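You operate a simulated robot arm through the tools that you are given. There is no shell and no other tool.

Carry out the task below with a simulated robot arm. There is one attempt and no reset: what you move stays moved.

JOB
Ease the long chain off to 4 on the round gauge, then screw down the yellow-topped brass cap.
Fine: green lever to FREE to turn the orange knob, back to HOLD after; the cap goes half a turn.

It is judged by the outcome, as a careful person would: the job done as asked, and still so three seconds after it is handed in. It fails if anything else is knocked over, pushed out of place, dropped, spilled or broken. A push-on lid holds only when it is set on centred and level and pressed home; a screw cap is set on level and turned clockwise until tight.

ROBOT AND FRAMES
A 6-joint arm with a two-finger parallel gripper, fixed in place. Base frame: the origin is at the foot of the arm, x ahead of it, y to its left, z up. Readings come in mm, degrees, newtons and seconds.
With the tool pointing down near the work surface it reaches from about 360 to 820 mm from the base axis. Its first joint turns from -166.0 to 166.0 degrees. Payload 3.91 kg.
The TCP is the grasp point between the finger pads, 30 mm short of the fingertips. In the tool frame z runs along the fingers and y along their closing line. The gripper opens to 110 mm. The fingers are 20 mm wide and 10 mm thick; the gripper's body (48 by 112 mm) begins 55 mm behind the TCP.
Orientation is that of the tool frame in the base frame, as [roll, pitch, yaw] about the fixed x, y, z axes, in that order (R = Rz(yaw) Ry(pitch) Rx(roll)). With the fingers straight down and closing along the base's y, the tool's x points along the base's -x, its y along +y and its z along -z.

CONTROLS
- The arm moves only by the tool play_rows. Its arguments are lists of equal length, an entry for each row: "slide": the shift along the base's x, y, z in units of 400 mm (1.0 is 400 mm), a list of three; "turn": the turn, a rotation vector about the base's x, y, z in units of 120 degrees (1.0 is 120 degrees), a list of three; "hand": the gripper command, from -1 (shut) to 1 (fully open), values between in proportion. In form: {"slide": [[x, y, z], ...], "turn": [[wx, wy, wz], ...], "hand": [hand, ...]}. A call has 1 to 20 rows; each row is the pose to reach, as a shift and turn from the pose commanded when the call began. A call with a number of a shift or a turn outside -1 to 1 is refused whole. Rows are played at 5 a second. More than 50 mm and 8.6 degrees between two rows, or a gripper value outside its range, and nothing of the call is played. Where a pose cannot be reached the arm comes as near as it can. A force on the tool above 40 N (or 10 N above the force at the start of the call, whichever is more), or a blocked arm, ends the call early, and 0.2 s more pass. The fingers move at their own pace (about 45 mm/s each) and stop on an object; they squeeze with about 31 N. The grip force told is the motor's: it shows also when the fingers shut on nothing. Time passes only in rows, and 0.2 s behind the last, so rows that repeat a pose let the fingers close. It gives the time, the measured TCP pose, the force on the tool (base axes), the opening and the grip force at its end, in the units of the frame above (readings bear some noise), with the torque about the TCP (base axes, N m) and any sound that the robot's microphone picked up.
- Cameras (640 x 400 px; columns grow to the right, rows downward): "scene" is fixed at [48.1, -648.8, 1550.7]; the picture's right is [0.90, -0.43, 0.00], its down [-0.15, -0.32, -0.94] and it looks along [0.40, 0.85, -0.35] (base axes); focal length 350 px, centre (320, 200). "wrist" rides on the gripper at [77, 7, -114] in the tool frame; the picture's right is [-0.09, 1.00, 0.00], its down [-0.80, -0.07, -0.59] and it looks along [-0.59, -0.05, 0.80] (tool axes); focal length 270 px, centre (320, 200). There is no depth. A picture from a camera that has moved, and an enlarged one, comes with that camera's place and axes in the base frame and with its lens.
- capture(camera): a new picture of that camera. No time passes.
- move_column(by): slides the trunk up (or, below 0, down) by that many mm; the arm rides with it, the base frame stays. It gives what a move gives, with no picture.
- enlarge(camera, box): a new picture of the part [left, top, right, bottom] of that camera's present view, enlarged. No time passes.
- finish_job(): hands the job in; it is judged then, once.

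Places have to be worked out from the pictures, the camera data and where the tool is seen. Open the gripper and draw the arm clear of the work before you hand the job in, unless the task says otherwise.

The tools are called after ">>>" as name(argument=value, ...) on one line, values as JSON. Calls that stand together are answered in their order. play_rows: Moves the arm, as the interface text tells. Its arguments: {"type":"object","properties":{"slide":{"type":"array"},"turn":{"type":"array"},"hand":{"type":"array"}},"required":["slide","turn","hand"]} The other tools are called the same way: move_column (by) slides the trunk up or down; capture (camera) takes a picture; enlarge (camera, box) takes an enlarged picture of a part of a camera's view; finish_job () hands the job in.

At the start:

```text
t: 0.0
tool_pos: [304.5, 303.9, 1429.2]
orientation: [-180.0, 0.0, 180.0]
force: [1.3, -0.7, 0.1]
moment: [-0.01, -0.01, 0.02]
width: 110.0
grip_force: 0.0
trunk travel left (down, up): [-550.0, 60.0]
```

scene: 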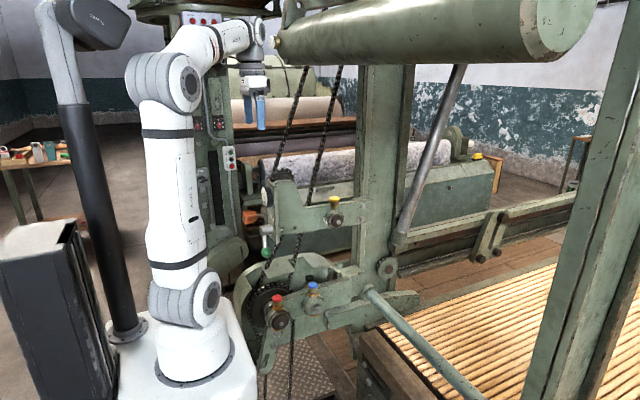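
wrist: 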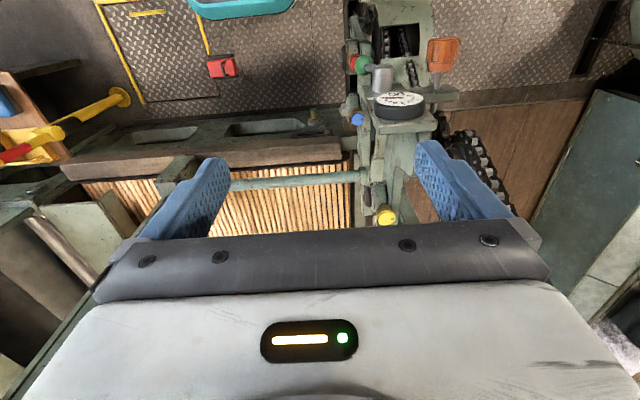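

I'll begin by enlarging both views to find the gauge, the knob, the lever and the yellow-topped cap.

>>> enlarge(camera="scene", box=[220, 150, 440, 350])

>>> enlarge(camera="wrist", box=[320, 0, 480, 240])

>>> enlarge(camera="wrist", box=[330, 20, 480, 130])

>>> enlarge(camera="scene", box=[230, 160, 350, 260])

```text
2.00 times, centred on (330, 250) of scene
camera zoom: at [48.1, -648.8, 1550.7], right [0.9, -0.43, 0.0], down [-0.15, -0.32, -0.94], along [0.4, 0.85, -0.35], focal length 699 px, centre (300, 100)
```

zoom: 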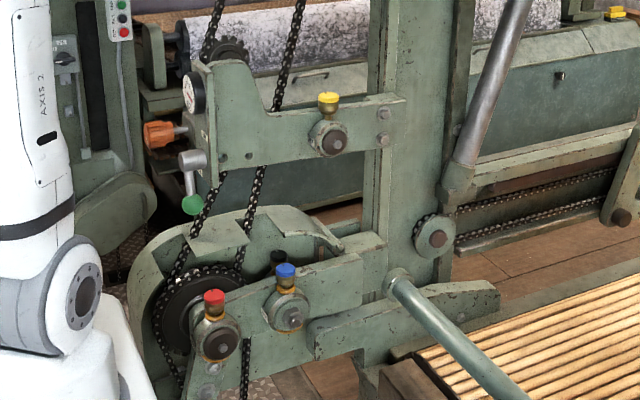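

```text
1.67 times, centred on (400, 120) of wrist
camera zoom: at [227.0, 311.3, 1543.7], right [0.09, 1.0, 0.0], down [0.8, -0.07, 0.59], along [0.59, -0.05, -0.8], focal length 450 px, centre (187, 333)
```

zoom: 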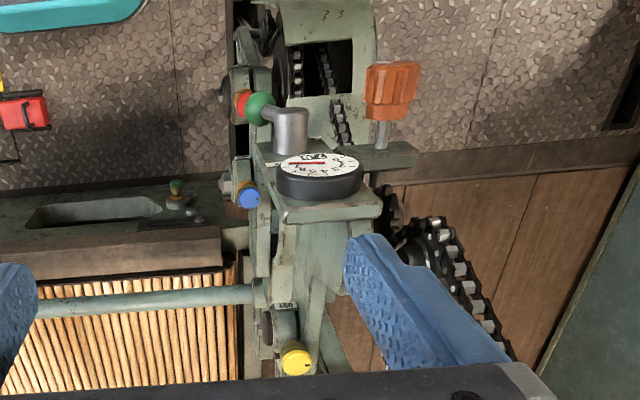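

```text
3.64 times, centred on (405, 75) of wrist
camera zoom: at [227.0, 311.3, 1543.7], right [0.09, 1.0, 0.0], down [0.8, -0.07, 0.59], along [0.59, -0.05, -0.8], focal length 983 px, centre (11, 654)
```

zoom: 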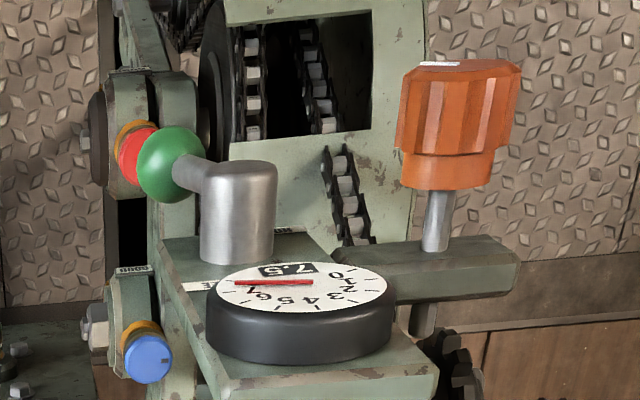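

```text
4.00 times, centred on (290, 210) of scene
camera zoom: at [48.1, -648.8, 1550.7], right [0.9, -0.43, 0.0], down [-0.15, -0.32, -0.94], along [0.4, 0.85, -0.35], focal length 1398 px, centre (440, 160)
```

zoom: 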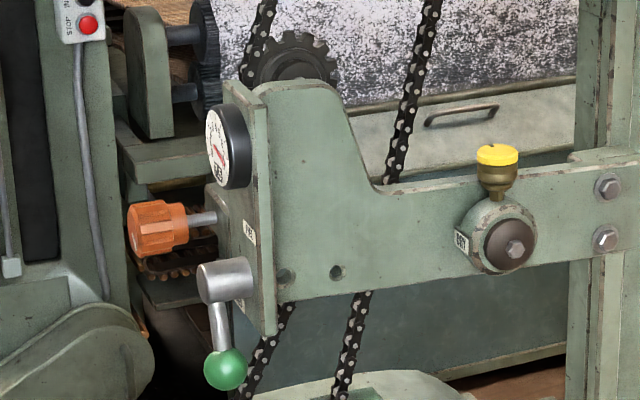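

The gauge reads about 7.5. The lever, knob and gauge sit on a face turned toward -x. I'll zoom in further to read the labels and judge the lever's position.

>>> enlarge(camera="wrist", box=[370, 80, 430, 125])

>>> enlarge(camera="scene", box=[255, 180, 305, 262])

>>> enlarge(camera="wrist", box=[345, 40, 435, 100])

>>> enlarge(camera="scene", box=[315, 185, 365, 235])

>>> enlarge(camera="scene", box=[240, 245, 345, 350])

```text
8.89 times, centred on (400, 102) of wrist
camera zoom: at [227.0, 311.3, 1543.7], right [0.09, 1.0, 0.0], down [0.8, -0.07, 0.59], along [0.59, -0.05, -0.8], focal length 2402 px, centre (-391, 1067)
```

zoom: 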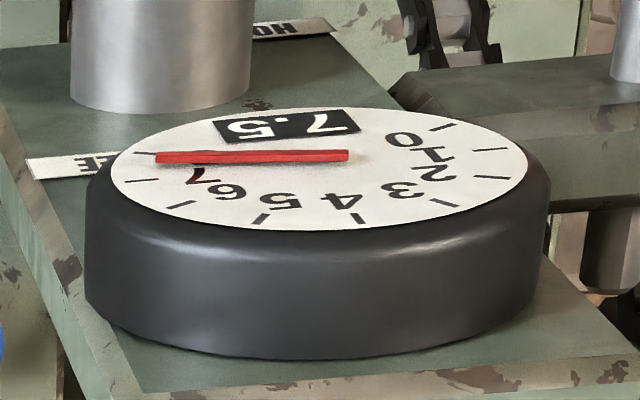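

```text
4.88 times, centred on (280, 221) of scene
camera zoom: at [48.1, -648.8, 1550.7], right [0.9, -0.43, 0.0], down [-0.15, -0.32, -0.94], along [0.4, 0.85, -0.35], focal length 1706 px, centre (515, 98)
```

zoom: 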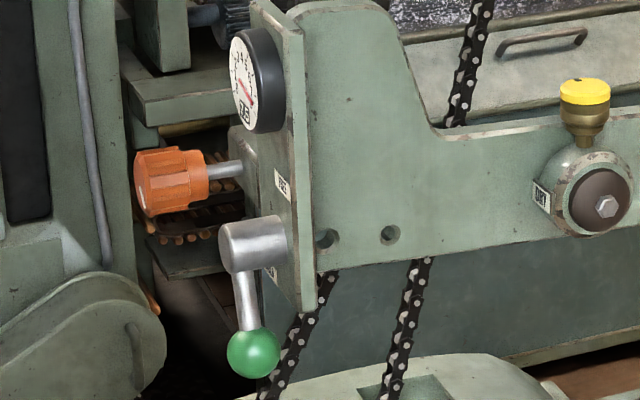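

```text
6.67 times, centred on (390, 70) of wrist
camera zoom: at [227.0, 311.3, 1543.7], right [0.09, 1.0, 0.0], down [0.8, -0.07, 0.59], along [0.59, -0.05, -0.8], focal length 1802 px, centre (-147, 1067)
```

zoom: 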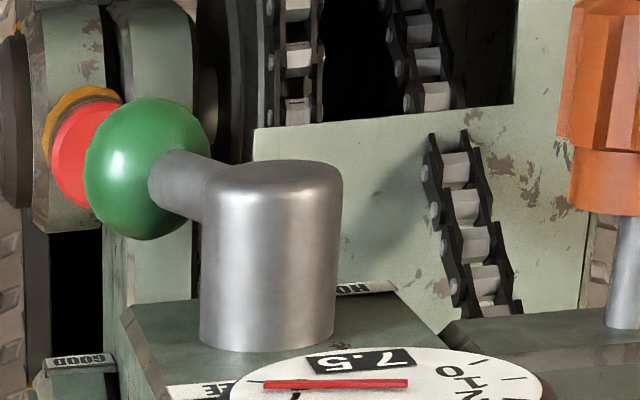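

```text
8.00 times, centred on (340, 210) of scene
camera zoom: at [48.1, -648.8, 1550.7], right [0.9, -0.43, 0.0], down [-0.15, -0.32, -0.94], along [0.4, 0.85, -0.35], focal length 2797 px, centre (160, 120)
```

zoom: 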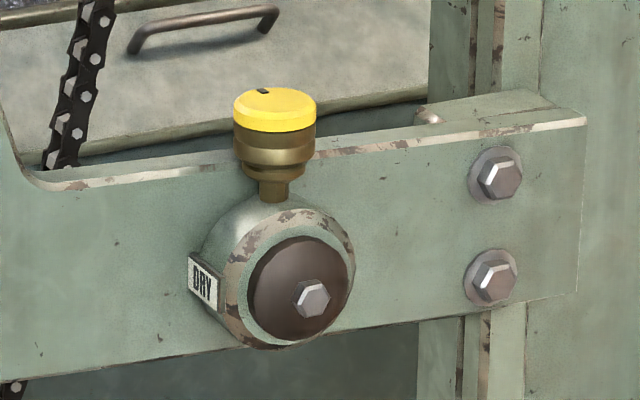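

```text
3.81 times, centred on (292, 298) of scene
camera zoom: at [48.1, -648.8, 1550.7], right [0.9, -0.43, 0.0], down [-0.15, -0.32, -0.94], along [0.4, 0.85, -0.35], focal length 1332 px, centre (425, -171)
```

zoom: 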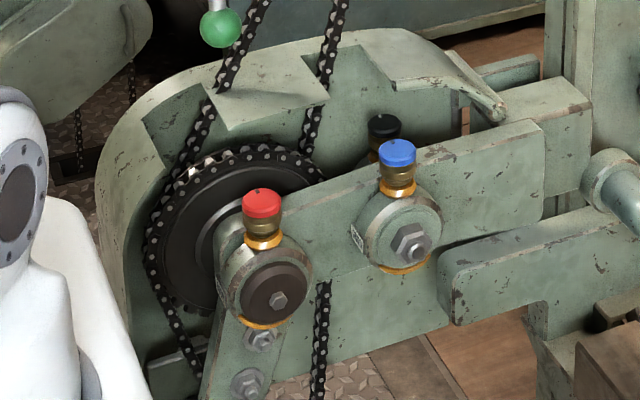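

The lever hangs near the lower label, and FREE appears to be higher up and on the -y side. I put the panel at x≈370, the gauge near (350, 414, 1155), the lever hub near (350, 415, 1025), the knob near (316, 512, 1040) and the cap near (618, 424, 1095). I'll back off toward -x and tilt the tool so the wrist camera looks straight at the panel.

>>> play_rows(slide=[[-0.04, 0.02, -0.03], [-0.08, 0.04, -0.08], [-0.12, 0.07, -0.15], [-0.16, 0.1, -0.22], [-0.2, 0.13, -0.3], [-0.23, 0.16, -0.38], [-0.26, 0.19, -0.46], [-0.28, 0.21, -0.54], [-0.3, 0.23, -0.62], [-0.3, 0.24, -0.68]], turn=[[0, -0.045, 0], [0, -0.09, 0], [0, -0.135, 0], [0, -0.18, 0], [0, -0.225, 0], [0, -0.27, 0], [0, -0.315, 0], [0, -0.36, 0], [0, -0.405, 0], [0, -0.45, 0]], hand=[1, 1, 1, 1, 1, 1, 1, 1, 1, 1])

```text
t: 2.2
tool_pos: [184.4, 401.3, 1159.7]
orientation: [-180.0, 54.1, -180.0]
force: [-1.1, 0.5, 0.0]
moment: [0.02, 0.01, 0.03]
width: 110.1
grip_force: 0.0
trunk travel left (down, up): [-550.0, 60.0]
```

The pose was reached. I'll take pictures from here.

>>> capture(camera="wrist")

>>> capture(camera="scene")

```text
taken
camera wrist: at [46.3, 408.6, 1162.8], right [0.05, 1.0, 0.07], down [-0.01, -0.07, 1.0], along [1.0, -0.05, 0.01], focal length 270 px, centre (320, 200)
```

wrist: 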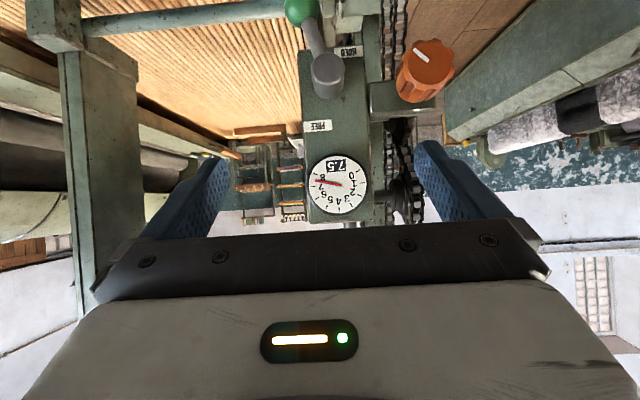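

```text
taken
```

scene: 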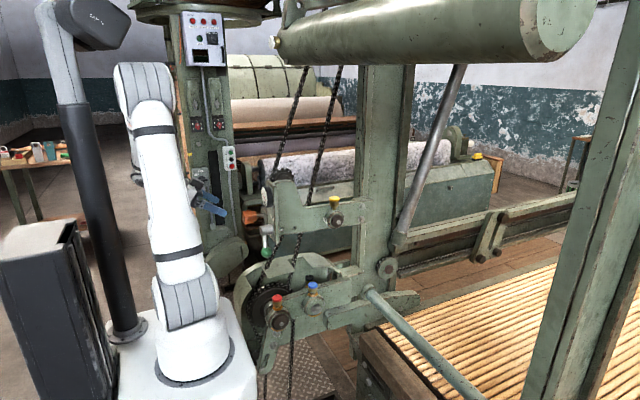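

The camera now faces the panel, with the image upside down. I'll enlarge the gauge, lever and knob areas.

>>> enlarge(camera="wrist", box=[270, 0, 470, 125])

>>> enlarge(camera="wrist", box=[280, 110, 400, 230])

>>> enlarge(camera="wrist", box=[270, 0, 370, 70])

```text
3.20 times, centred on (370, 62) of wrist
camera zoom: at [46.3, 408.6, 1162.8], right [0.05, 1.0, 0.07], down [-0.01, -0.07, 1.0], along [1.0, -0.05, 0.01], focal length 865 px, centre (160, 640)
```

zoom: 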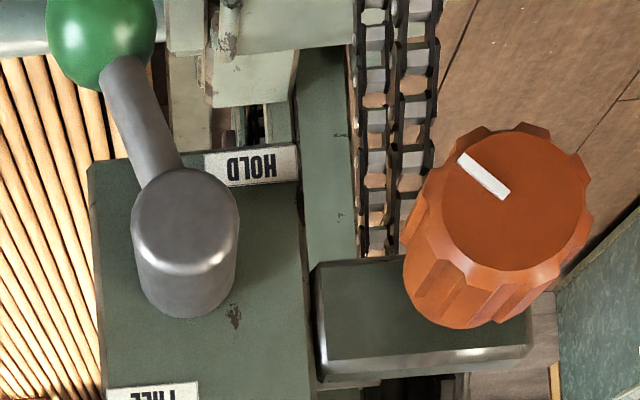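

```text
3.33 times, centred on (340, 170) of wrist
camera zoom: at [46.3, 408.6, 1162.8], right [0.05, 1.0, 0.07], down [-0.01, -0.07, 1.0], along [1.0, -0.05, 0.01], focal length 901 px, centre (253, 300)
```

zoom: 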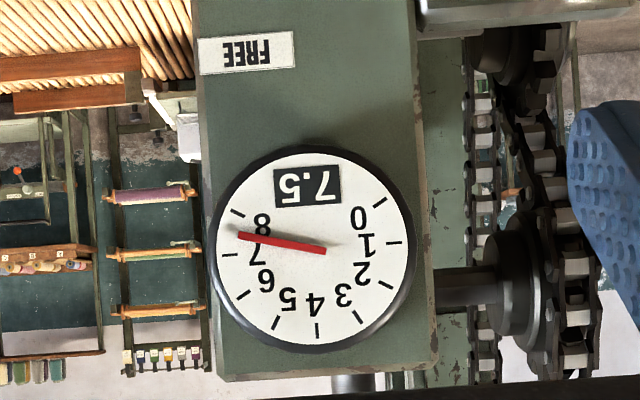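

```text
5.71 times, centred on (320, 35) of wrist
camera zoom: at [46.3, 408.6, 1162.8], right [0.05, 1.0, 0.07], down [-0.01, -0.07, 1.0], along [1.0, -0.05, 0.01], focal length 1544 px, centre (320, 1143)
```

zoom: 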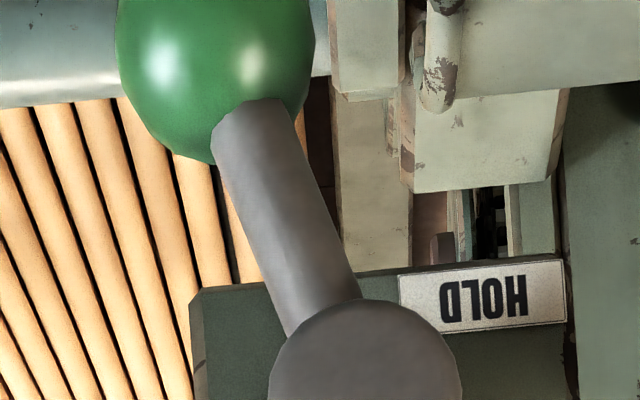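

The panel is clear now. The needle and digits read 7.5. The hub front is at about (330, 413.5, 1026), and the ball is at about (337, 389, 960) with radius ~18.5. The knob front is at about (295, 504.5, 1050). I'll level the tool along +x, well short of the lever, and look again.

>>> play_rows(slide=[[0.0, 0, -0.06], [0.0, 0, -0.12], [0.02, 0, -0.2], [0.04, -0.01, -0.28], [0.06, -0.02, -0.36], [0.07, -0.025, -0.43], [0.08, -0.0275, -0.47]], turn=[[0, -0.043, 0], [0, -0.086, 0], [0, -0.129, 0], [0, -0.172, 0], [0, -0.215, 0], [0, -0.258, 0], [0, -0.3, 0]], hand=[0.8, 0.6, 0.4, 0.2, 0.15, 0.15, 0.15])

>>> capture(camera="wrist")

>>> capture(camera="scene")

```text
t: 3.8
tool_pos: [211.6, 412.5, 986.3]
orientation: [-96.4, 89.5, -96.6]
force: [0.4, -0.6, 0.2]
moment: [0.0, 0.01, 0.0]
width: 63.1
grip_force: 0.0
out of reach, approached as far as the arm can: row 6, 7
trunk travel left (down, up): [-550.0, 60.0]
```

```text
taken
camera wrist: at [96.4, 420.6, 910.0], right [0.0, 1.0, 0.08], down [-0.59, -0.06, 0.8], along [0.8, -0.05, 0.59], focal length 270 px, centre (320, 200)
```

wrist: 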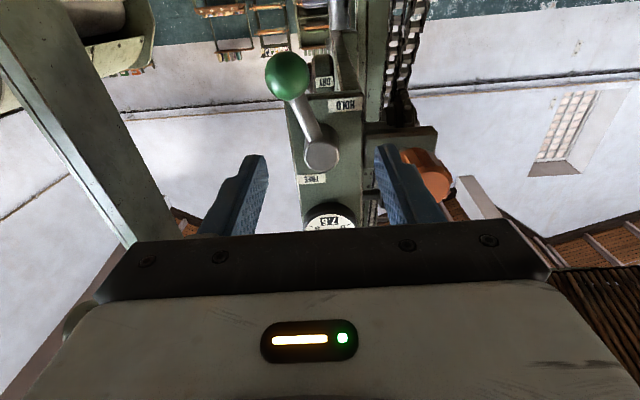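

```text
taken
```

scene: 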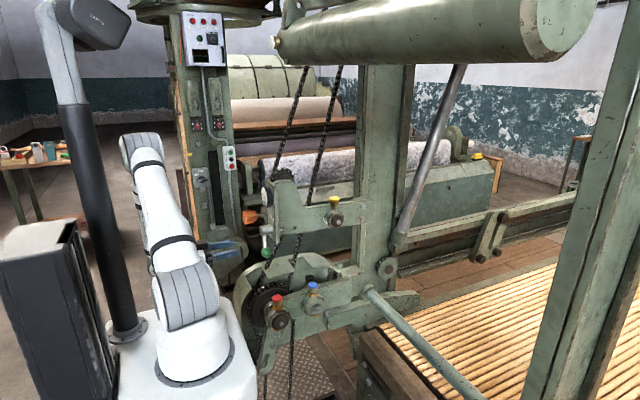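

Rows 6 and 7 were out of reach because the arm is folded too tightly at this trunk height. I'll lift the hand straight up, then lower the trunk so the shoulder sits below the work.

>>> play_rows(slide=[[0, 0, 0.1], [0, 0, 0.2], [0, 0, 0.3], [0, 0, 0.4], [0, 0, 0.5], [0, 0, 0.6], [0, 0, 0.7], [0, 0, 0.8], [0, 0, 0.9], [0, 0, 1.0]], turn=[[0, 0, 0], [0, 0, 0], [0, 0, 0], [0, 0, 0], [0, 0, 0], [0, 0, 0], [0, 0, 0], [0, 0, 0], [0, 0, 0], [0, 0, 0]], hand=[0.15, 0.15, 0.15, 0.15, 0.15, 0.15, 0.15, 0.15, 0.15, 0.15])

```text
t: 6.0
tool_pos: [215.3, 410.3, 1387.0]
orientation: [115.0, 89.9, 115.1]
force: [-0.1, -0.6, 0.4]
moment: [-0.04, -0.01, 0.02]
width: 63.3
grip_force: 0.2
trunk travel left (down, up): [-550.0, 60.0]
```

The hand is at z≈1387 and clear of everything. I'll lower the trunk 380 mm, which should put the hand near z≈1007, in front of the panel with the tips at x≈245.

>>> move_column(by=-380)

>>> capture(camera="wrist")

>>> capture(camera="scene")

```text
t: 9.7
tool_pos: [213.6, 412.0, 1006.6]
orientation: [127.2, 90.0, 127.1]
force: [0.2, -1.0, 0.0]
moment: [-0.01, -0.01, -0.01]
width: 63.2
grip_force: 0.1
trunk travel left (down, up): [-170.0, 440.0]
```

```text
taken
camera wrist: at [100.1, 419.9, 929.4], right [0.0, 1.0, 0.09], down [-0.59, -0.07, 0.8], along [0.8, -0.05, 0.59], focal length 270 px, centre (320, 200)
```

wrist: 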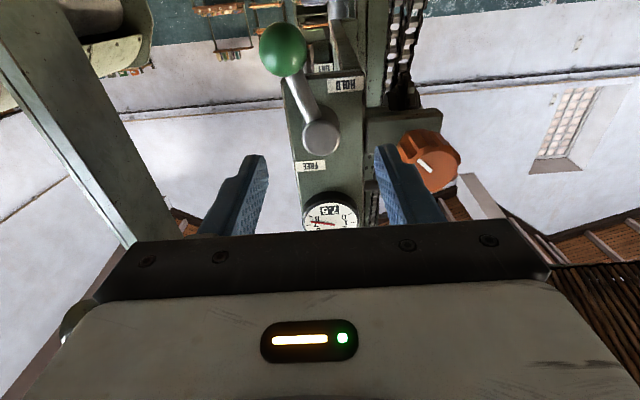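

```text
taken
```

scene: 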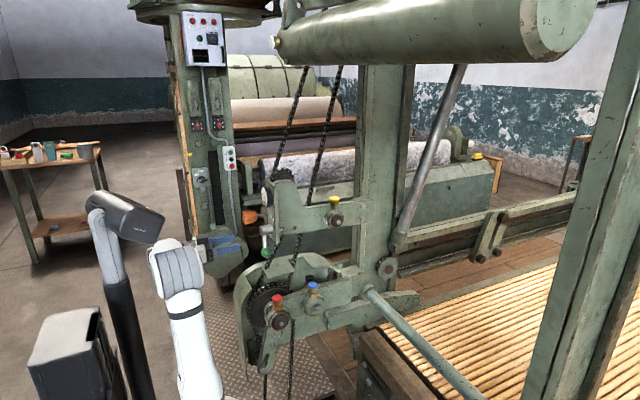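

The ball is confirmed at about (337, 390, 958). I'll roll the hand -20° about x so the fingers straddle the lever along its swing direction, and move in front of the ball.

>>> play_rows(slide=[[0.02, -0.02, -0.04], [0.04, -0.04, -0.08], [0.066, -0.0565, -0.1165], [0.066, -0.0565, -0.1165]], turn=[[-0.06, 0, 0], [-0.12, 0, 0], [-0.1667, 0, 0], [-0.1667, 0, 0]], hand=[0.15, 0.15, 0.15, 0.15])

>>> capture(camera="wrist")

```text
t: 10.7
tool_pos: [241.7, 388.0, 957.6]
orientation: [-90.0, 70.0, -90.0]
force: [-1.0, 0.3, -0.7]
moment: [0.0, 0.0, -0.02]
width: 63.2
grip_force: 0.0
trunk travel left (down, up): [-170.0, 440.0]
```

```text
taken
camera wrist: at [126.6, 368.8, 883.7], right [0.0, 0.97, -0.26], down [-0.59, 0.21, 0.78], along [0.8, 0.15, 0.57], focal length 270 px, centre (320, 200)
```

wrist: 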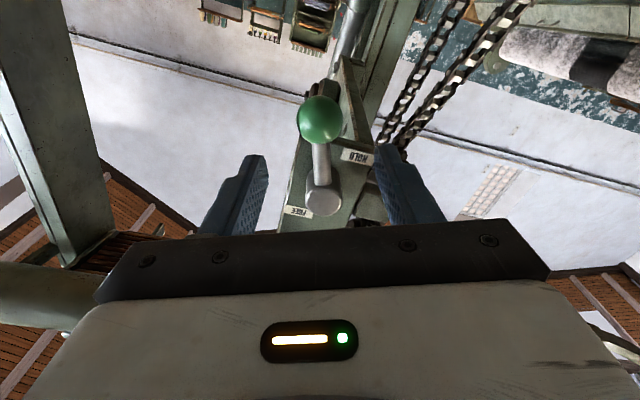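

The ball is centred between the fingers, with the TCP at about (242, 388, 958). I'll go straight in 80 mm so the tips reach x≈352.

>>> play_rows(slide=[[0.05, 0, 0.0], [0.1, 0, 0.0], [0.15, 0.001, 0.002], [0.2, 0.001, 0.003], [0.2, 0.001, 0.003]], turn=[[0, 0, 0], [0, 0, 0], [0, 0, 0], [0, 0, 0], [0, 0, 0]], hand=[0.15, 0.15, 0.15, 0.15, 0.15])

>>> capture(camera="wrist")

>>> enlarge(camera="scene", box=[200, 180, 320, 280])

```text
t: 11.9
tool_pos: [320.5, 388.2, 961.5]
orientation: [-89.9, 70.0, -90.0]
force: [-0.4, -0.3, -0.5]
moment: [-0.04, 0.03, 0.02]
width: 63.2
grip_force: 0.1
trunk travel left (down, up): [-170.0, 440.0]
```

```text
taken
camera wrist: at [205.7, 370.7, 885.5], right [0.0, 0.97, -0.26], down [-0.59, 0.21, 0.78], along [0.8, 0.15, 0.57], focal length 270 px, centre (320, 200)
```

wrist: 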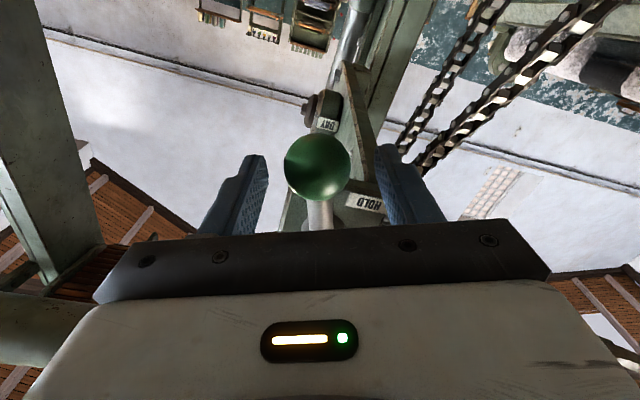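

```text
4.00 times, centred on (260, 230) of scene
camera zoom: at [48.1, -648.8, 1550.7], right [0.9, -0.43, 0.0], down [-0.15, -0.32, -0.94], along [0.4, 0.85, -0.35], focal length 1398 px, centre (560, 80)
```

zoom: 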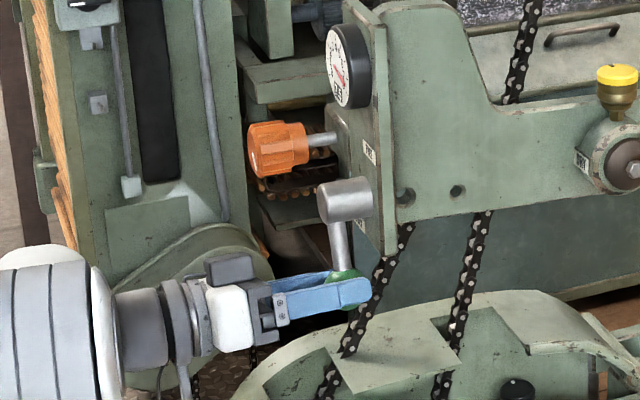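

The fingers straddle the ball. I'll close on it.

>>> play_rows(slide=[[0, 0, 0], [0, 0, 0], [0, 0, 0], [0, 0, 0], [0, 0, 0]], turn=[[0, 0, 0], [0, 0, 0], [0, 0, 0], [0, 0, 0], [0, 0, 0]], hand=[-0.2, -0.5, -1, -1, -1])

>>> capture(camera="wrist")

```text
t: 13.1
tool_pos: [321.1, 388.1, 961.6]
orientation: [-89.9, 69.9, -90.0]
force: [0.5, -9.1, 0.1]
moment: [0.12, 0.03, -0.3]
width: 37.2
grip_force: 45.2
trunk travel left (down, up): [-170.0, 440.0]
```

```text
taken
camera wrist: at [205.6, 369.8, 885.8], right [0.0, 0.97, -0.26], down [-0.59, 0.21, 0.78], along [0.8, 0.15, 0.57], focal length 270 px, centre (320, 200)
```

wrist: 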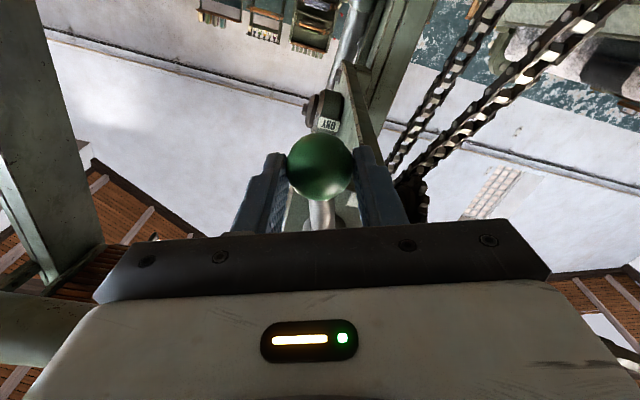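

The ball is gripped at 37.2 mm. I'll swing it 15° along its arc about the hub axis toward FREE and watch the force and sound.

>>> play_rows(slide=[[0, -0.014, 0.0059], [0, -0.0276, 0.0129], [0, -0.0405, 0.0211], [0, -0.0405, 0.0211]], turn=[[-0.0412, 0, 0], [-0.083, 0, 0], [-0.1245, 0, 0], [-0.1245, 0, 0]], hand=[-1, -1, -1, -1])

>>> capture(camera="wrist")

>>> enlarge(camera="scene", box=[220, 180, 320, 280])

```text
t: 14.1
tool_pos: [320.0, 372.6, 967.7]
orientation: [-90.3, 54.8, -90.2]
force: [1.7, -6.8, -15.9]
moment: [-0.14, -0.06, 0.28]
width: 37.3
grip_force: 44.3
trunk travel left (down, up): [-170.0, 440.0]
```

```text
taken
camera wrist: at [205.4, 335.6, 901.4], right [0.0, 0.87, -0.5], down [-0.59, 0.4, 0.7], along [0.81, 0.3, 0.51], focal length 270 px, centre (320, 200)
```

wrist: 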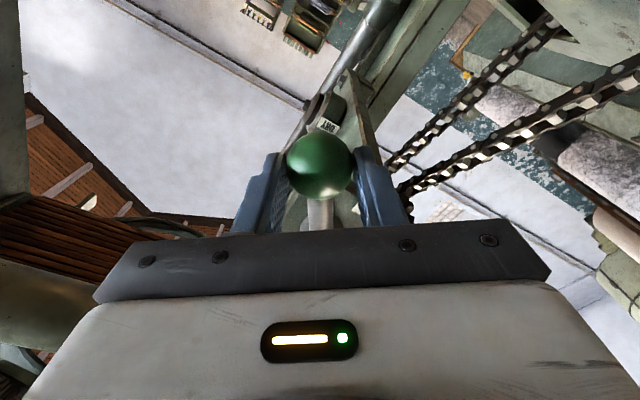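

```text
4.00 times, centred on (270, 230) of scene
camera zoom: at [48.1, -648.8, 1550.7], right [0.9, -0.43, 0.0], down [-0.15, -0.32, -0.94], along [0.4, 0.85, -0.35], focal length 1398 px, centre (520, 80)
```

zoom: 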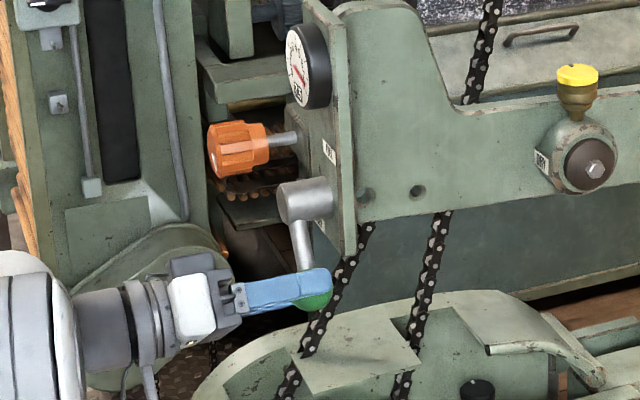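

The lever follows with only ~3 N of resistance along the swing. The ~17 N reading is radial, because my arc sits slightly inside the true one. I'll continue another 15° with a small outward correction.

>>> play_rows(slide=[[0, -0.01425, 0.0075], [0, -0.02725, 0.016], [0, -0.039, 0.0255], [0, -0.039, 0.0255]], turn=[[-0.0417, 0, 0], [-0.0834, 0, 0], [-0.125, 0, 0], [-0.125, 0, 0]], hand=[-1, -1, -1, -1])

>>> capture(camera="wrist")

>>> enlarge(camera="scene", box=[220, 180, 320, 280])

```text
t: 15.1
tool_pos: [320.7, 357.9, 979.9]
orientation: [-90.0, 39.9, -89.9]
force: [-2.9, 3.3, -4.9]
moment: [-0.37, 0.2, 0.13]
width: 37.4
grip_force: 45.1
trunk travel left (down, up): [-170.0, 440.0]
```

```text
taken
camera wrist: at [205.7, 304.6, 925.3], right [0.0, 0.71, -0.71], down [-0.6, 0.57, 0.57], along [0.8, 0.42, 0.42], focal length 270 px, centre (320, 200)
```

wrist: 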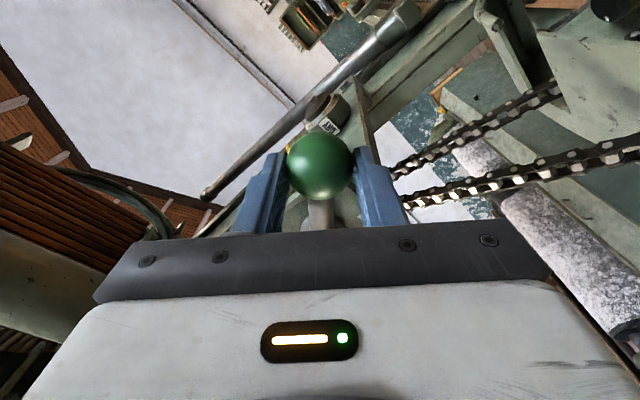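

```text
4.00 times, centred on (270, 230) of scene
camera zoom: at [48.1, -648.8, 1550.7], right [0.9, -0.43, 0.0], down [-0.15, -0.32, -0.94], along [0.4, 0.85, -0.35], focal length 1398 px, centre (520, 80)
```

zoom: 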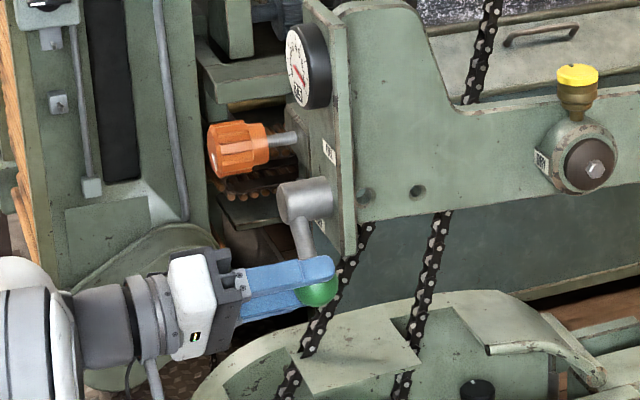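

The forces are small now. Fitting the path gives a hub near (y 408, z 1027), radius ~69 and a lever angle of about 46°. I'll continue 30° further.

>>> play_rows(slide=[[0, -0.01, 0.0112], [0, -0.019, 0.0232], [0, -0.0268, 0.036], [0, -0.0335, 0.0495], [0, -0.039, 0.0635], [0, -0.0435, 0.078], [0, -0.0435, 0.078]], turn=[[-0.0417, 0, 0], [-0.0834, 0, 0], [-0.125, 0, 0], [-0.1667, 0, 0], [-0.2083, 0, 0], [-0.25, 0, 0], [-0.25, 0, 0]], hand=[-1, -1, -1, -1, -1, -1, -1])

>>> capture(camera="wrist")

>>> enlarge(camera="scene", box=[220, 180, 320, 280])

```text
t: 16.7
tool_pos: [320.6, 340.4, 1011.6]
orientation: [-89.9, 9.9, -90.0]
force: [-4.6, 9.1, 5.7]
moment: [0.24, -0.15, 0.46]
width: 37.3
grip_force: 45.1
trunk travel left (down, up): [-170.0, 440.0]
```

```text
taken
camera wrist: at [205.6, 266.9, 990.4], right [0.0, 0.26, -0.97], down [-0.59, 0.78, 0.21], along [0.8, 0.57, 0.15], focal length 270 px, centre (320, 200)
```

wrist: 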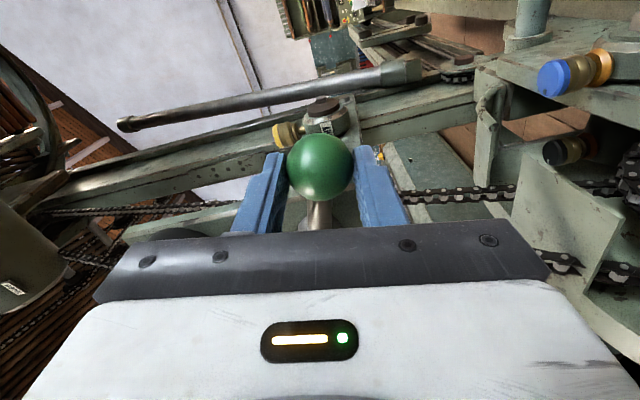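

```text
4.00 times, centred on (270, 230) of scene
camera zoom: at [48.1, -648.8, 1550.7], right [0.9, -0.43, 0.0], down [-0.15, -0.32, -0.94], along [0.4, 0.85, -0.35], focal length 1398 px, centre (520, 80)
```

zoom: 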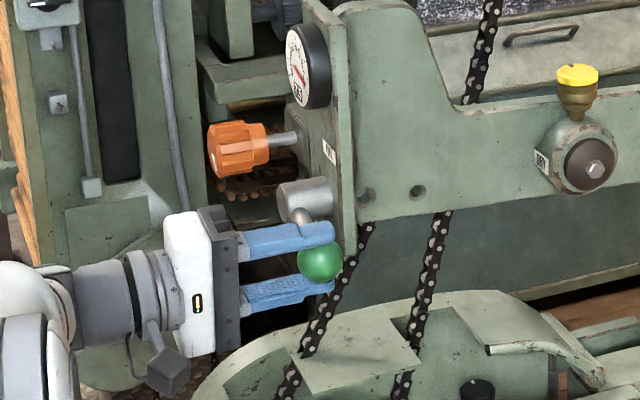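

The lever has turned about 60° and now points nearly sideways, with low forces and no stop yet. I'll continue 20° more.

>>> play_rows(slide=[[0, -0.0018, 0.0148], [0, -0.0028, 0.0298], [0, -0.0026, 0.0448], [0, -0.0016, 0.0598], [0, -0.0016, 0.0598]], turn=[[-0.0417, 0, 0], [-0.0834, 0, 0], [-0.125, 0, 0], [-0.1667, 0, 0], [-0.1667, 0, 0]], hand=[-1, -1, -1, -1, -1])

>>> capture(camera="wrist")

>>> enlarge(camera="scene", box=[220, 180, 320, 280])

```text
t: 17.9
tool_pos: [319.6, 338.8, 1033.4]
orientation: [-90.2, -10.2, -90.2]
force: [-18.5, -11.0, -17.6]
moment: [-0.01, 0.29, -0.9]
width: 37.2
grip_force: 45.1
trunk travel left (down, up): [-170.0, 440.0]
```

```text
taken
camera wrist: at [205.6, 262.7, 1040.7], right [0.0, -0.09, -1.0], down [-0.59, 0.8, -0.07], along [0.81, 0.59, -0.05], focal length 270 px, centre (320, 200)
```

wrist: 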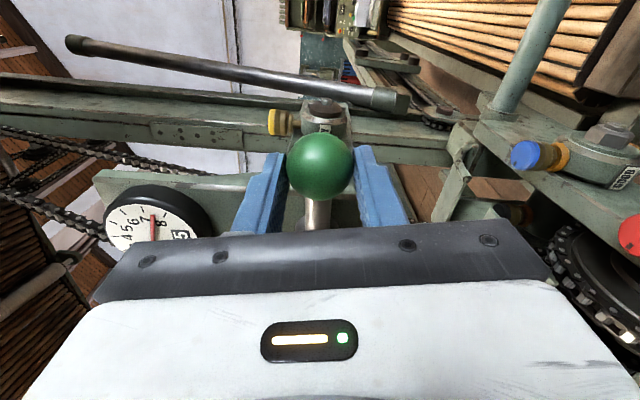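

```text
4.00 times, centred on (270, 230) of scene
camera zoom: at [48.1, -648.8, 1550.7], right [0.9, -0.43, 0.0], down [-0.15, -0.32, -0.94], along [0.4, 0.85, -0.35], focal length 1398 px, centre (520, 80)
```

zoom: 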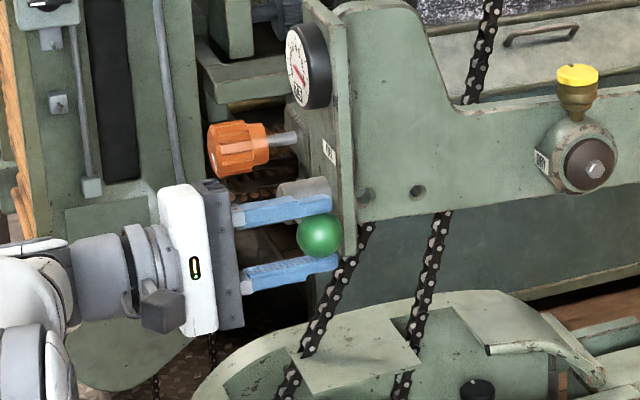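

Resistance has gone up to ~18 N against the swing, plus some -x force, perhaps from a slight yaw of the panel. It may be near its end stop, so I'll ease x back 2 mm and try 5° more.

>>> play_rows(slide=[[-0.005, 0.0, 0.0], [-0.005, 0.001, 0.0075], [-0.005, 0.0022, 0.015], [-0.005, 0.0022, 0.015]], turn=[[0, 0, 0], [-0.0208, 0, 0], [-0.0417, 0, 0], [-0.0417, 0, 0]], hand=[-1, -1, -1, -1])

>>> enlarge(camera="scene", box=[240, 190, 310, 260])

>>> capture(camera="wrist")

```text
t: 18.6
tool_pos: [320.1, 339.2, 1033.5]
orientation: [-90.6, -13.4, -90.2]
force: [3.7, -3.6, -10.9]
moment: [0.36, 0.19, 0.21]
width: 37.4
grip_force: 45.0
trunk travel left (down, up): [-170.0, 440.0]
stopped in row 3: the force on the tool passed its limit at 51 N (the readings are from after the stop); the commanded pose is now the measured one
```

```text
5.71 times, centred on (275, 225) of scene
camera zoom: at [48.1, -648.8, 1550.7], right [0.9, -0.43, 0.0], down [-0.15, -0.32, -0.94], along [0.4, 0.85, -0.35], focal length 1998 px, centre (577, 57)
```

zoom: 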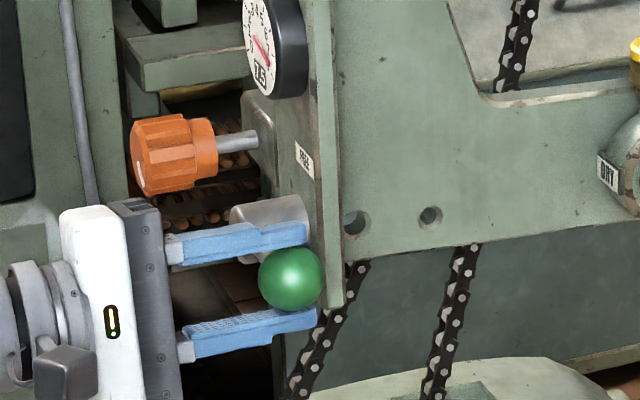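

```text
taken
camera wrist: at [205.6, 264.5, 1045.6], right [-0.01, -0.14, -0.99], down [-0.59, 0.8, -0.11], along [0.81, 0.58, -0.09], focal length 270 px, centre (320, 200)
```

wrist: 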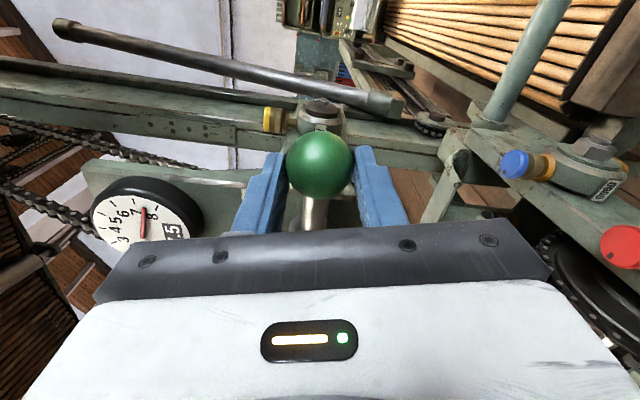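

I hit a hard stop: 51 N, with the ball at about (y 339, z 1033), so the lever now points sideways at its FREE end. I'll release it, back out along -x, and check that it stays.

>>> play_rows(slide=[[0, 0, 0], [0, 0, 0], [0, 0, 0], [-0.08, 0, 0], [-0.16, 0, 0], [-0.24, 0, 0], [-0.28, 0, 0]], turn=[[0, 0, 0], [0, 0, 0], [0, 0, 0], [0, 0, 0], [0, 0, 0], [0, 0, 0], [0, 0, 0]], hand=[0.15, 0.15, 0.15, 0.15, 0.15, 0.15, 0.15])

>>> capture(camera="wrist")

>>> enlarge(camera="scene", box=[230, 160, 310, 260])

```text
t: 20.2
tool_pos: [208.2, 339.9, 1034.5]
orientation: [-90.4, -13.1, -90.1]
force: [-0.6, -0.6, -0.7]
moment: [-0.03, 0.03, -0.02]
width: 63.2
grip_force: 0.1
trunk travel left (down, up): [-170.0, 440.0]
```

```text
taken
camera wrist: at [93.1, 265.4, 1045.8], right [-0.01, -0.14, -0.99], down [-0.59, 0.8, -0.11], along [0.81, 0.59, -0.09], focal length 270 px, centre (320, 200)
```

wrist: 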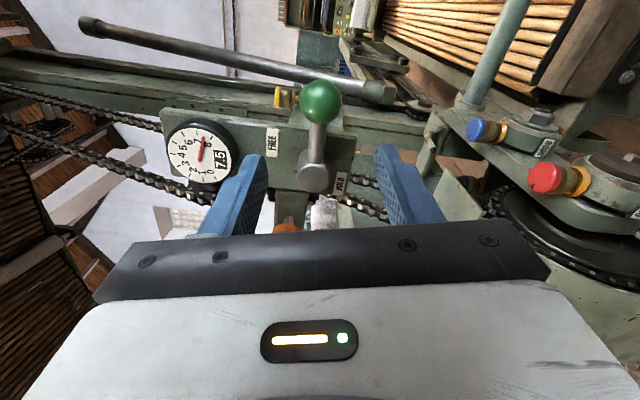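

```text
4.00 times, centred on (270, 210) of scene
camera zoom: at [48.1, -648.8, 1550.7], right [0.9, -0.43, 0.0], down [-0.15, -0.32, -0.94], along [0.4, 0.85, -0.35], focal length 1398 px, centre (520, 160)
```

zoom: 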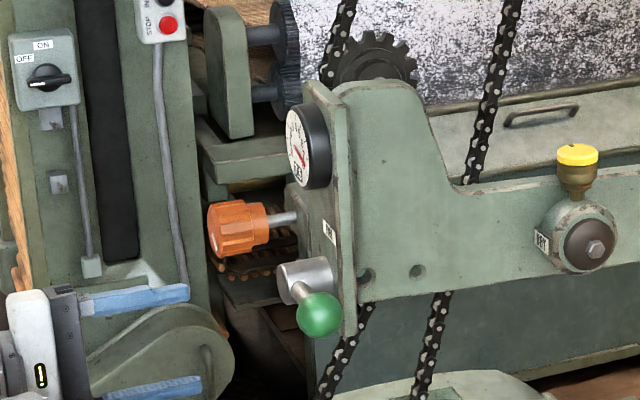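

The lever stays at FREE and the gauge still reads 7.5. Next I'll move in front of the orange knob at standoff, roll the hand back to level and check the view.

>>> play_rows(slide=[[0.0, 0.02, 0.0], [0.0, 0.05, 0.003], [0.0, 0.08, 0.006], [0.0, 0.11, 0.009], [0.0, 0.14, 0.012], [0.0, 0.17, 0.015], [0.0, 0.2, 0.018], [0.0, 0.23, 0.021], [0.0, 0.26, 0.024], [0.0, 0.29, 0.027], [0.0, 0.32, 0.03], [0.0, 0.35, 0.033], [0.01, 0.38, 0.036], [0.02, 0.4115, 0.039], [0.02, 0.4115, 0.039]], turn=[[0.0613, 0, 0], [0.1226, 0, 0], [0.1839, 0, 0], [0.2452, 0, 0], [0.3065, 0, 0], [0.3678, 0, 0], [0.4291, 0, 0], [0.4904, 0, 0], [0.5517, 0, 0], [0.613, 0, 0], [0.6743, 0, 0], [0.7356, 0, 0], [0.7969, 0, 0], [0.858, 0, 0], [0.858, 0, 0]], hand=[0.15, 0.2, 0.3, 0.4, 0.45, 0.45, 0.45, 0.45, 0.45, 0.45, 0.45, 0.45, 0.45, 0.45, 0.45])

>>> capture(camera="wrist")

>>> enlarge(camera="scene", box=[180, 150, 320, 270])

```text
t: 23.4
tool_pos: [215.4, 504.5, 1050.7]
orientation: [-121.3, 89.7, -121.0]
force: [0.4, 0.1, -0.3]
moment: [-0.01, 0.02, -0.01]
width: 79.8
grip_force: 0.1
trunk travel left (down, up): [-170.0, 440.0]
```

```text
taken
camera wrist: at [100.6, 512.3, 973.4], right [-0.01, 1.0, 0.09], down [-0.59, -0.07, 0.8], along [0.81, -0.05, 0.59], focal length 270 px, centre (320, 200)
```

wrist: 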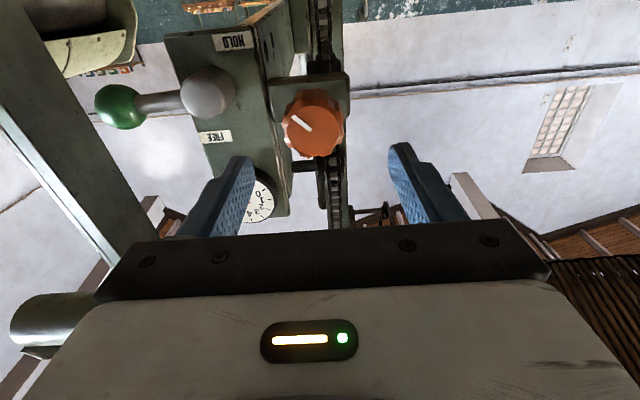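

```text
3.33 times, centred on (250, 210) of scene
camera zoom: at [48.1, -648.8, 1550.7], right [0.9, -0.43, 0.0], down [-0.15, -0.32, -0.94], along [0.4, 0.85, -0.35], focal length 1165 px, centre (553, 167)
```

zoom: 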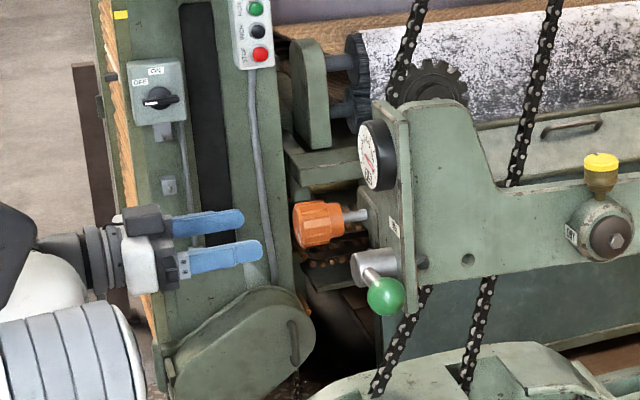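

I'll zoom in on the knob in the wrist view to refine its centre.

>>> enlarge(camera="wrist", box=[230, 60, 390, 180])

>>> enlarge(camera="wrist", box=[230, 140, 310, 230])

```text
3.33 times, centred on (310, 120) of wrist
camera zoom: at [100.6, 512.3, 973.4], right [-0.01, 1.0, 0.09], down [-0.59, -0.07, 0.8], along [0.81, -0.05, 0.59], focal length 901 px, centre (353, 467)
```

zoom: 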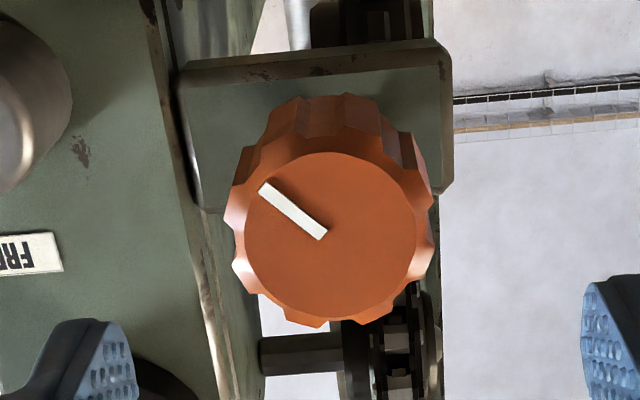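

```text
4.44 times, centred on (270, 185) of wrist
camera zoom: at [100.6, 512.3, 973.4], right [-0.01, 1.0, 0.09], down [-0.59, -0.07, 0.8], along [0.81, -0.05, 0.59], focal length 1201 px, centre (542, 267)
```

zoom: 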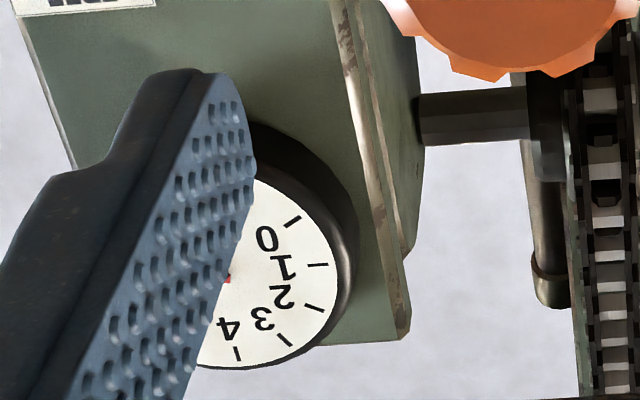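

The knob centre is at about (y 502, z 1050.5) with radius ~24. I'll advance to TCP x≈297 so the fingers straddle the knob, and check that the gauge is readable in the scene view.

>>> play_rows(slide=[[0.05, -0.003, 0], [0.1, -0.006, 0], [0.15, -0.006, 0], [0.2, -0.006, 0], [0.2, -0.006, 0]], turn=[[0, 0, 0], [0, 0, 0], [0, 0, 0], [0, 0, 0], [0, 0, 0]], hand=[0.45, 0.45, 0.45, 0.45, 0.45])

>>> capture(camera="wrist")

>>> enlarge(camera="scene", box=[262, 172, 294, 202])

>>> enlarge(camera="scene", box=[200, 160, 300, 250])

```text
t: 24.6
tool_pos: [295.8, 500.8, 1050.5]
orientation: [-113.4, 89.7, -112.9]
force: [0.4, -0.2, 0.0]
moment: [0.06, 0.01, 0.02]
width: 79.8
grip_force: 0.0
trunk travel left (down, up): [-170.0, 440.0]
```

```text
taken
camera wrist: at [180.8, 508.8, 973.7], right [-0.01, 1.0, 0.08], down [-0.59, -0.07, 0.8], along [0.81, -0.04, 0.59], focal length 270 px, centre (320, 200)
```

wrist: 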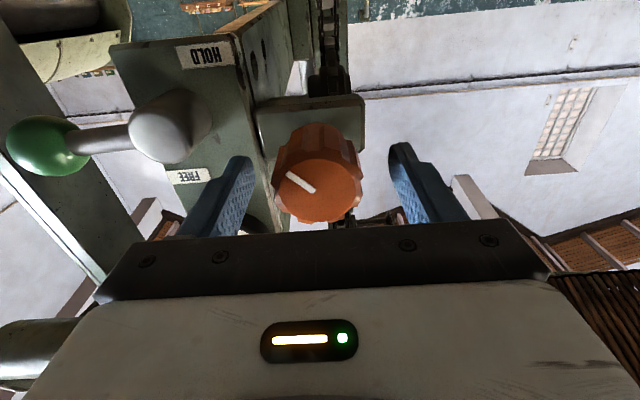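

```text
13.33 times, centred on (278, 187) of scene
camera zoom: at [48.1, -648.8, 1550.7], right [0.9, -0.43, 0.0], down [-0.15, -0.32, -0.94], along [0.4, 0.85, -0.35], focal length 4662 px, centre (880, 373)
```

zoom: 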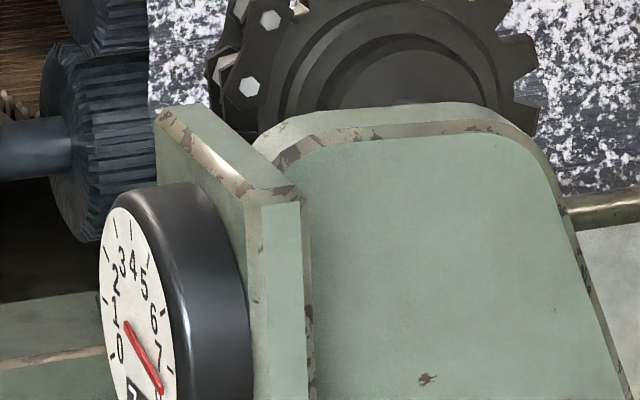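

```text
4.44 times, centred on (250, 205) of scene
camera zoom: at [48.1, -648.8, 1550.7], right [0.9, -0.43, 0.0], down [-0.15, -0.32, -0.94], along [0.4, 0.85, -0.35], focal length 1554 px, centre (631, 178)
```

zoom: 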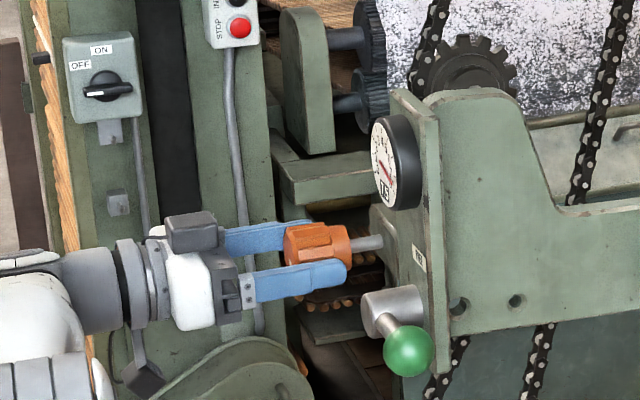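

The fingers straddle the knob along its length and the gauge is readable in the scene view. I'll close on the knob.

>>> play_rows(slide=[[0, 0, 0], [0, 0, 0], [0, 0, 0], [0, 0, 0], [0, 0, 0]], turn=[[0, 0, 0], [0, 0, 0], [0, 0, 0], [0, 0, 0], [0, 0, 0]], hand=[-1, -1, -1, -1, -1])

>>> capture(camera="wrist")

>>> enlarge(camera="scene", box=[255, 177, 289, 205])

```text
t: 25.8
tool_pos: [295.3, 499.1, 1050.9]
orientation: [-118.7, 89.8, -118.3]
force: [-1.8, -11.7, -5.8]
moment: [0.01, 0.25, -1.72]
width: 47.6
grip_force: 45.0
trunk travel left (down, up): [-170.0, 440.0]
```

```text
taken
camera wrist: at [180.6, 507.7, 973.9], right [0.0, 1.0, 0.08], down [-0.59, -0.07, 0.8], along [0.81, -0.05, 0.59], focal length 270 px, centre (320, 200)
```

wrist: 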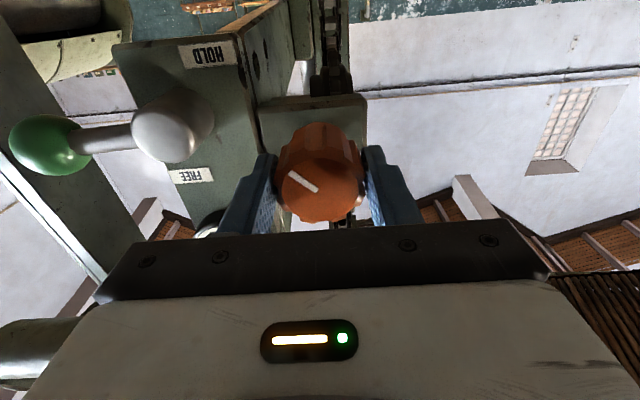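

```text
14.29 times, centred on (272, 191) of scene
camera zoom: at [48.1, -648.8, 1550.7], right [0.9, -0.43, 0.0], down [-0.15, -0.32, -0.94], along [0.4, 0.85, -0.35], focal length 4995 px, centre (1006, 329)
```

zoom: 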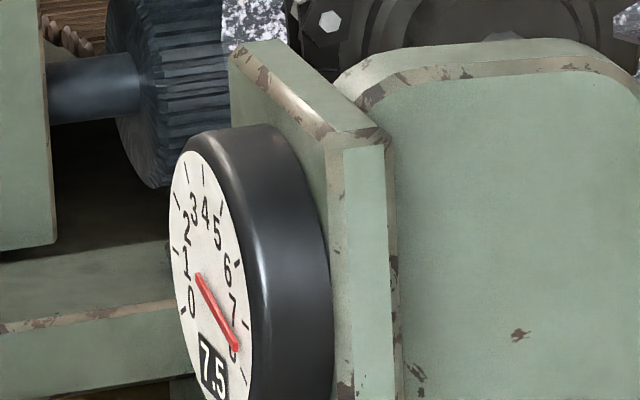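

The knob is gripped at 47.6 mm. The side force and yaw moment suggest the knob axis is yawed slightly toward -y, so I'll trim by -1.5 mm in y and -2° in yaw and check the loads.

>>> play_rows(slide=[[0, -0.002, 0], [0, -0.004, 0], [0, -0.004, 0]], turn=[[0, 0, -0.009], [0, 0, -0.018], [0, 0, -0.018]], hand=[-1, -1, -1])

```text
t: 26.6
tool_pos: [294.6, 500.1, 1050.9]
orientation: [-105.0, 89.8, -106.8]
force: [5.2, 4.7, 6.2]
moment: [0.02, 0.32, 2.06]
width: 48.5
grip_force: 45.0
trunk travel left (down, up): [-170.0, 440.0]
```

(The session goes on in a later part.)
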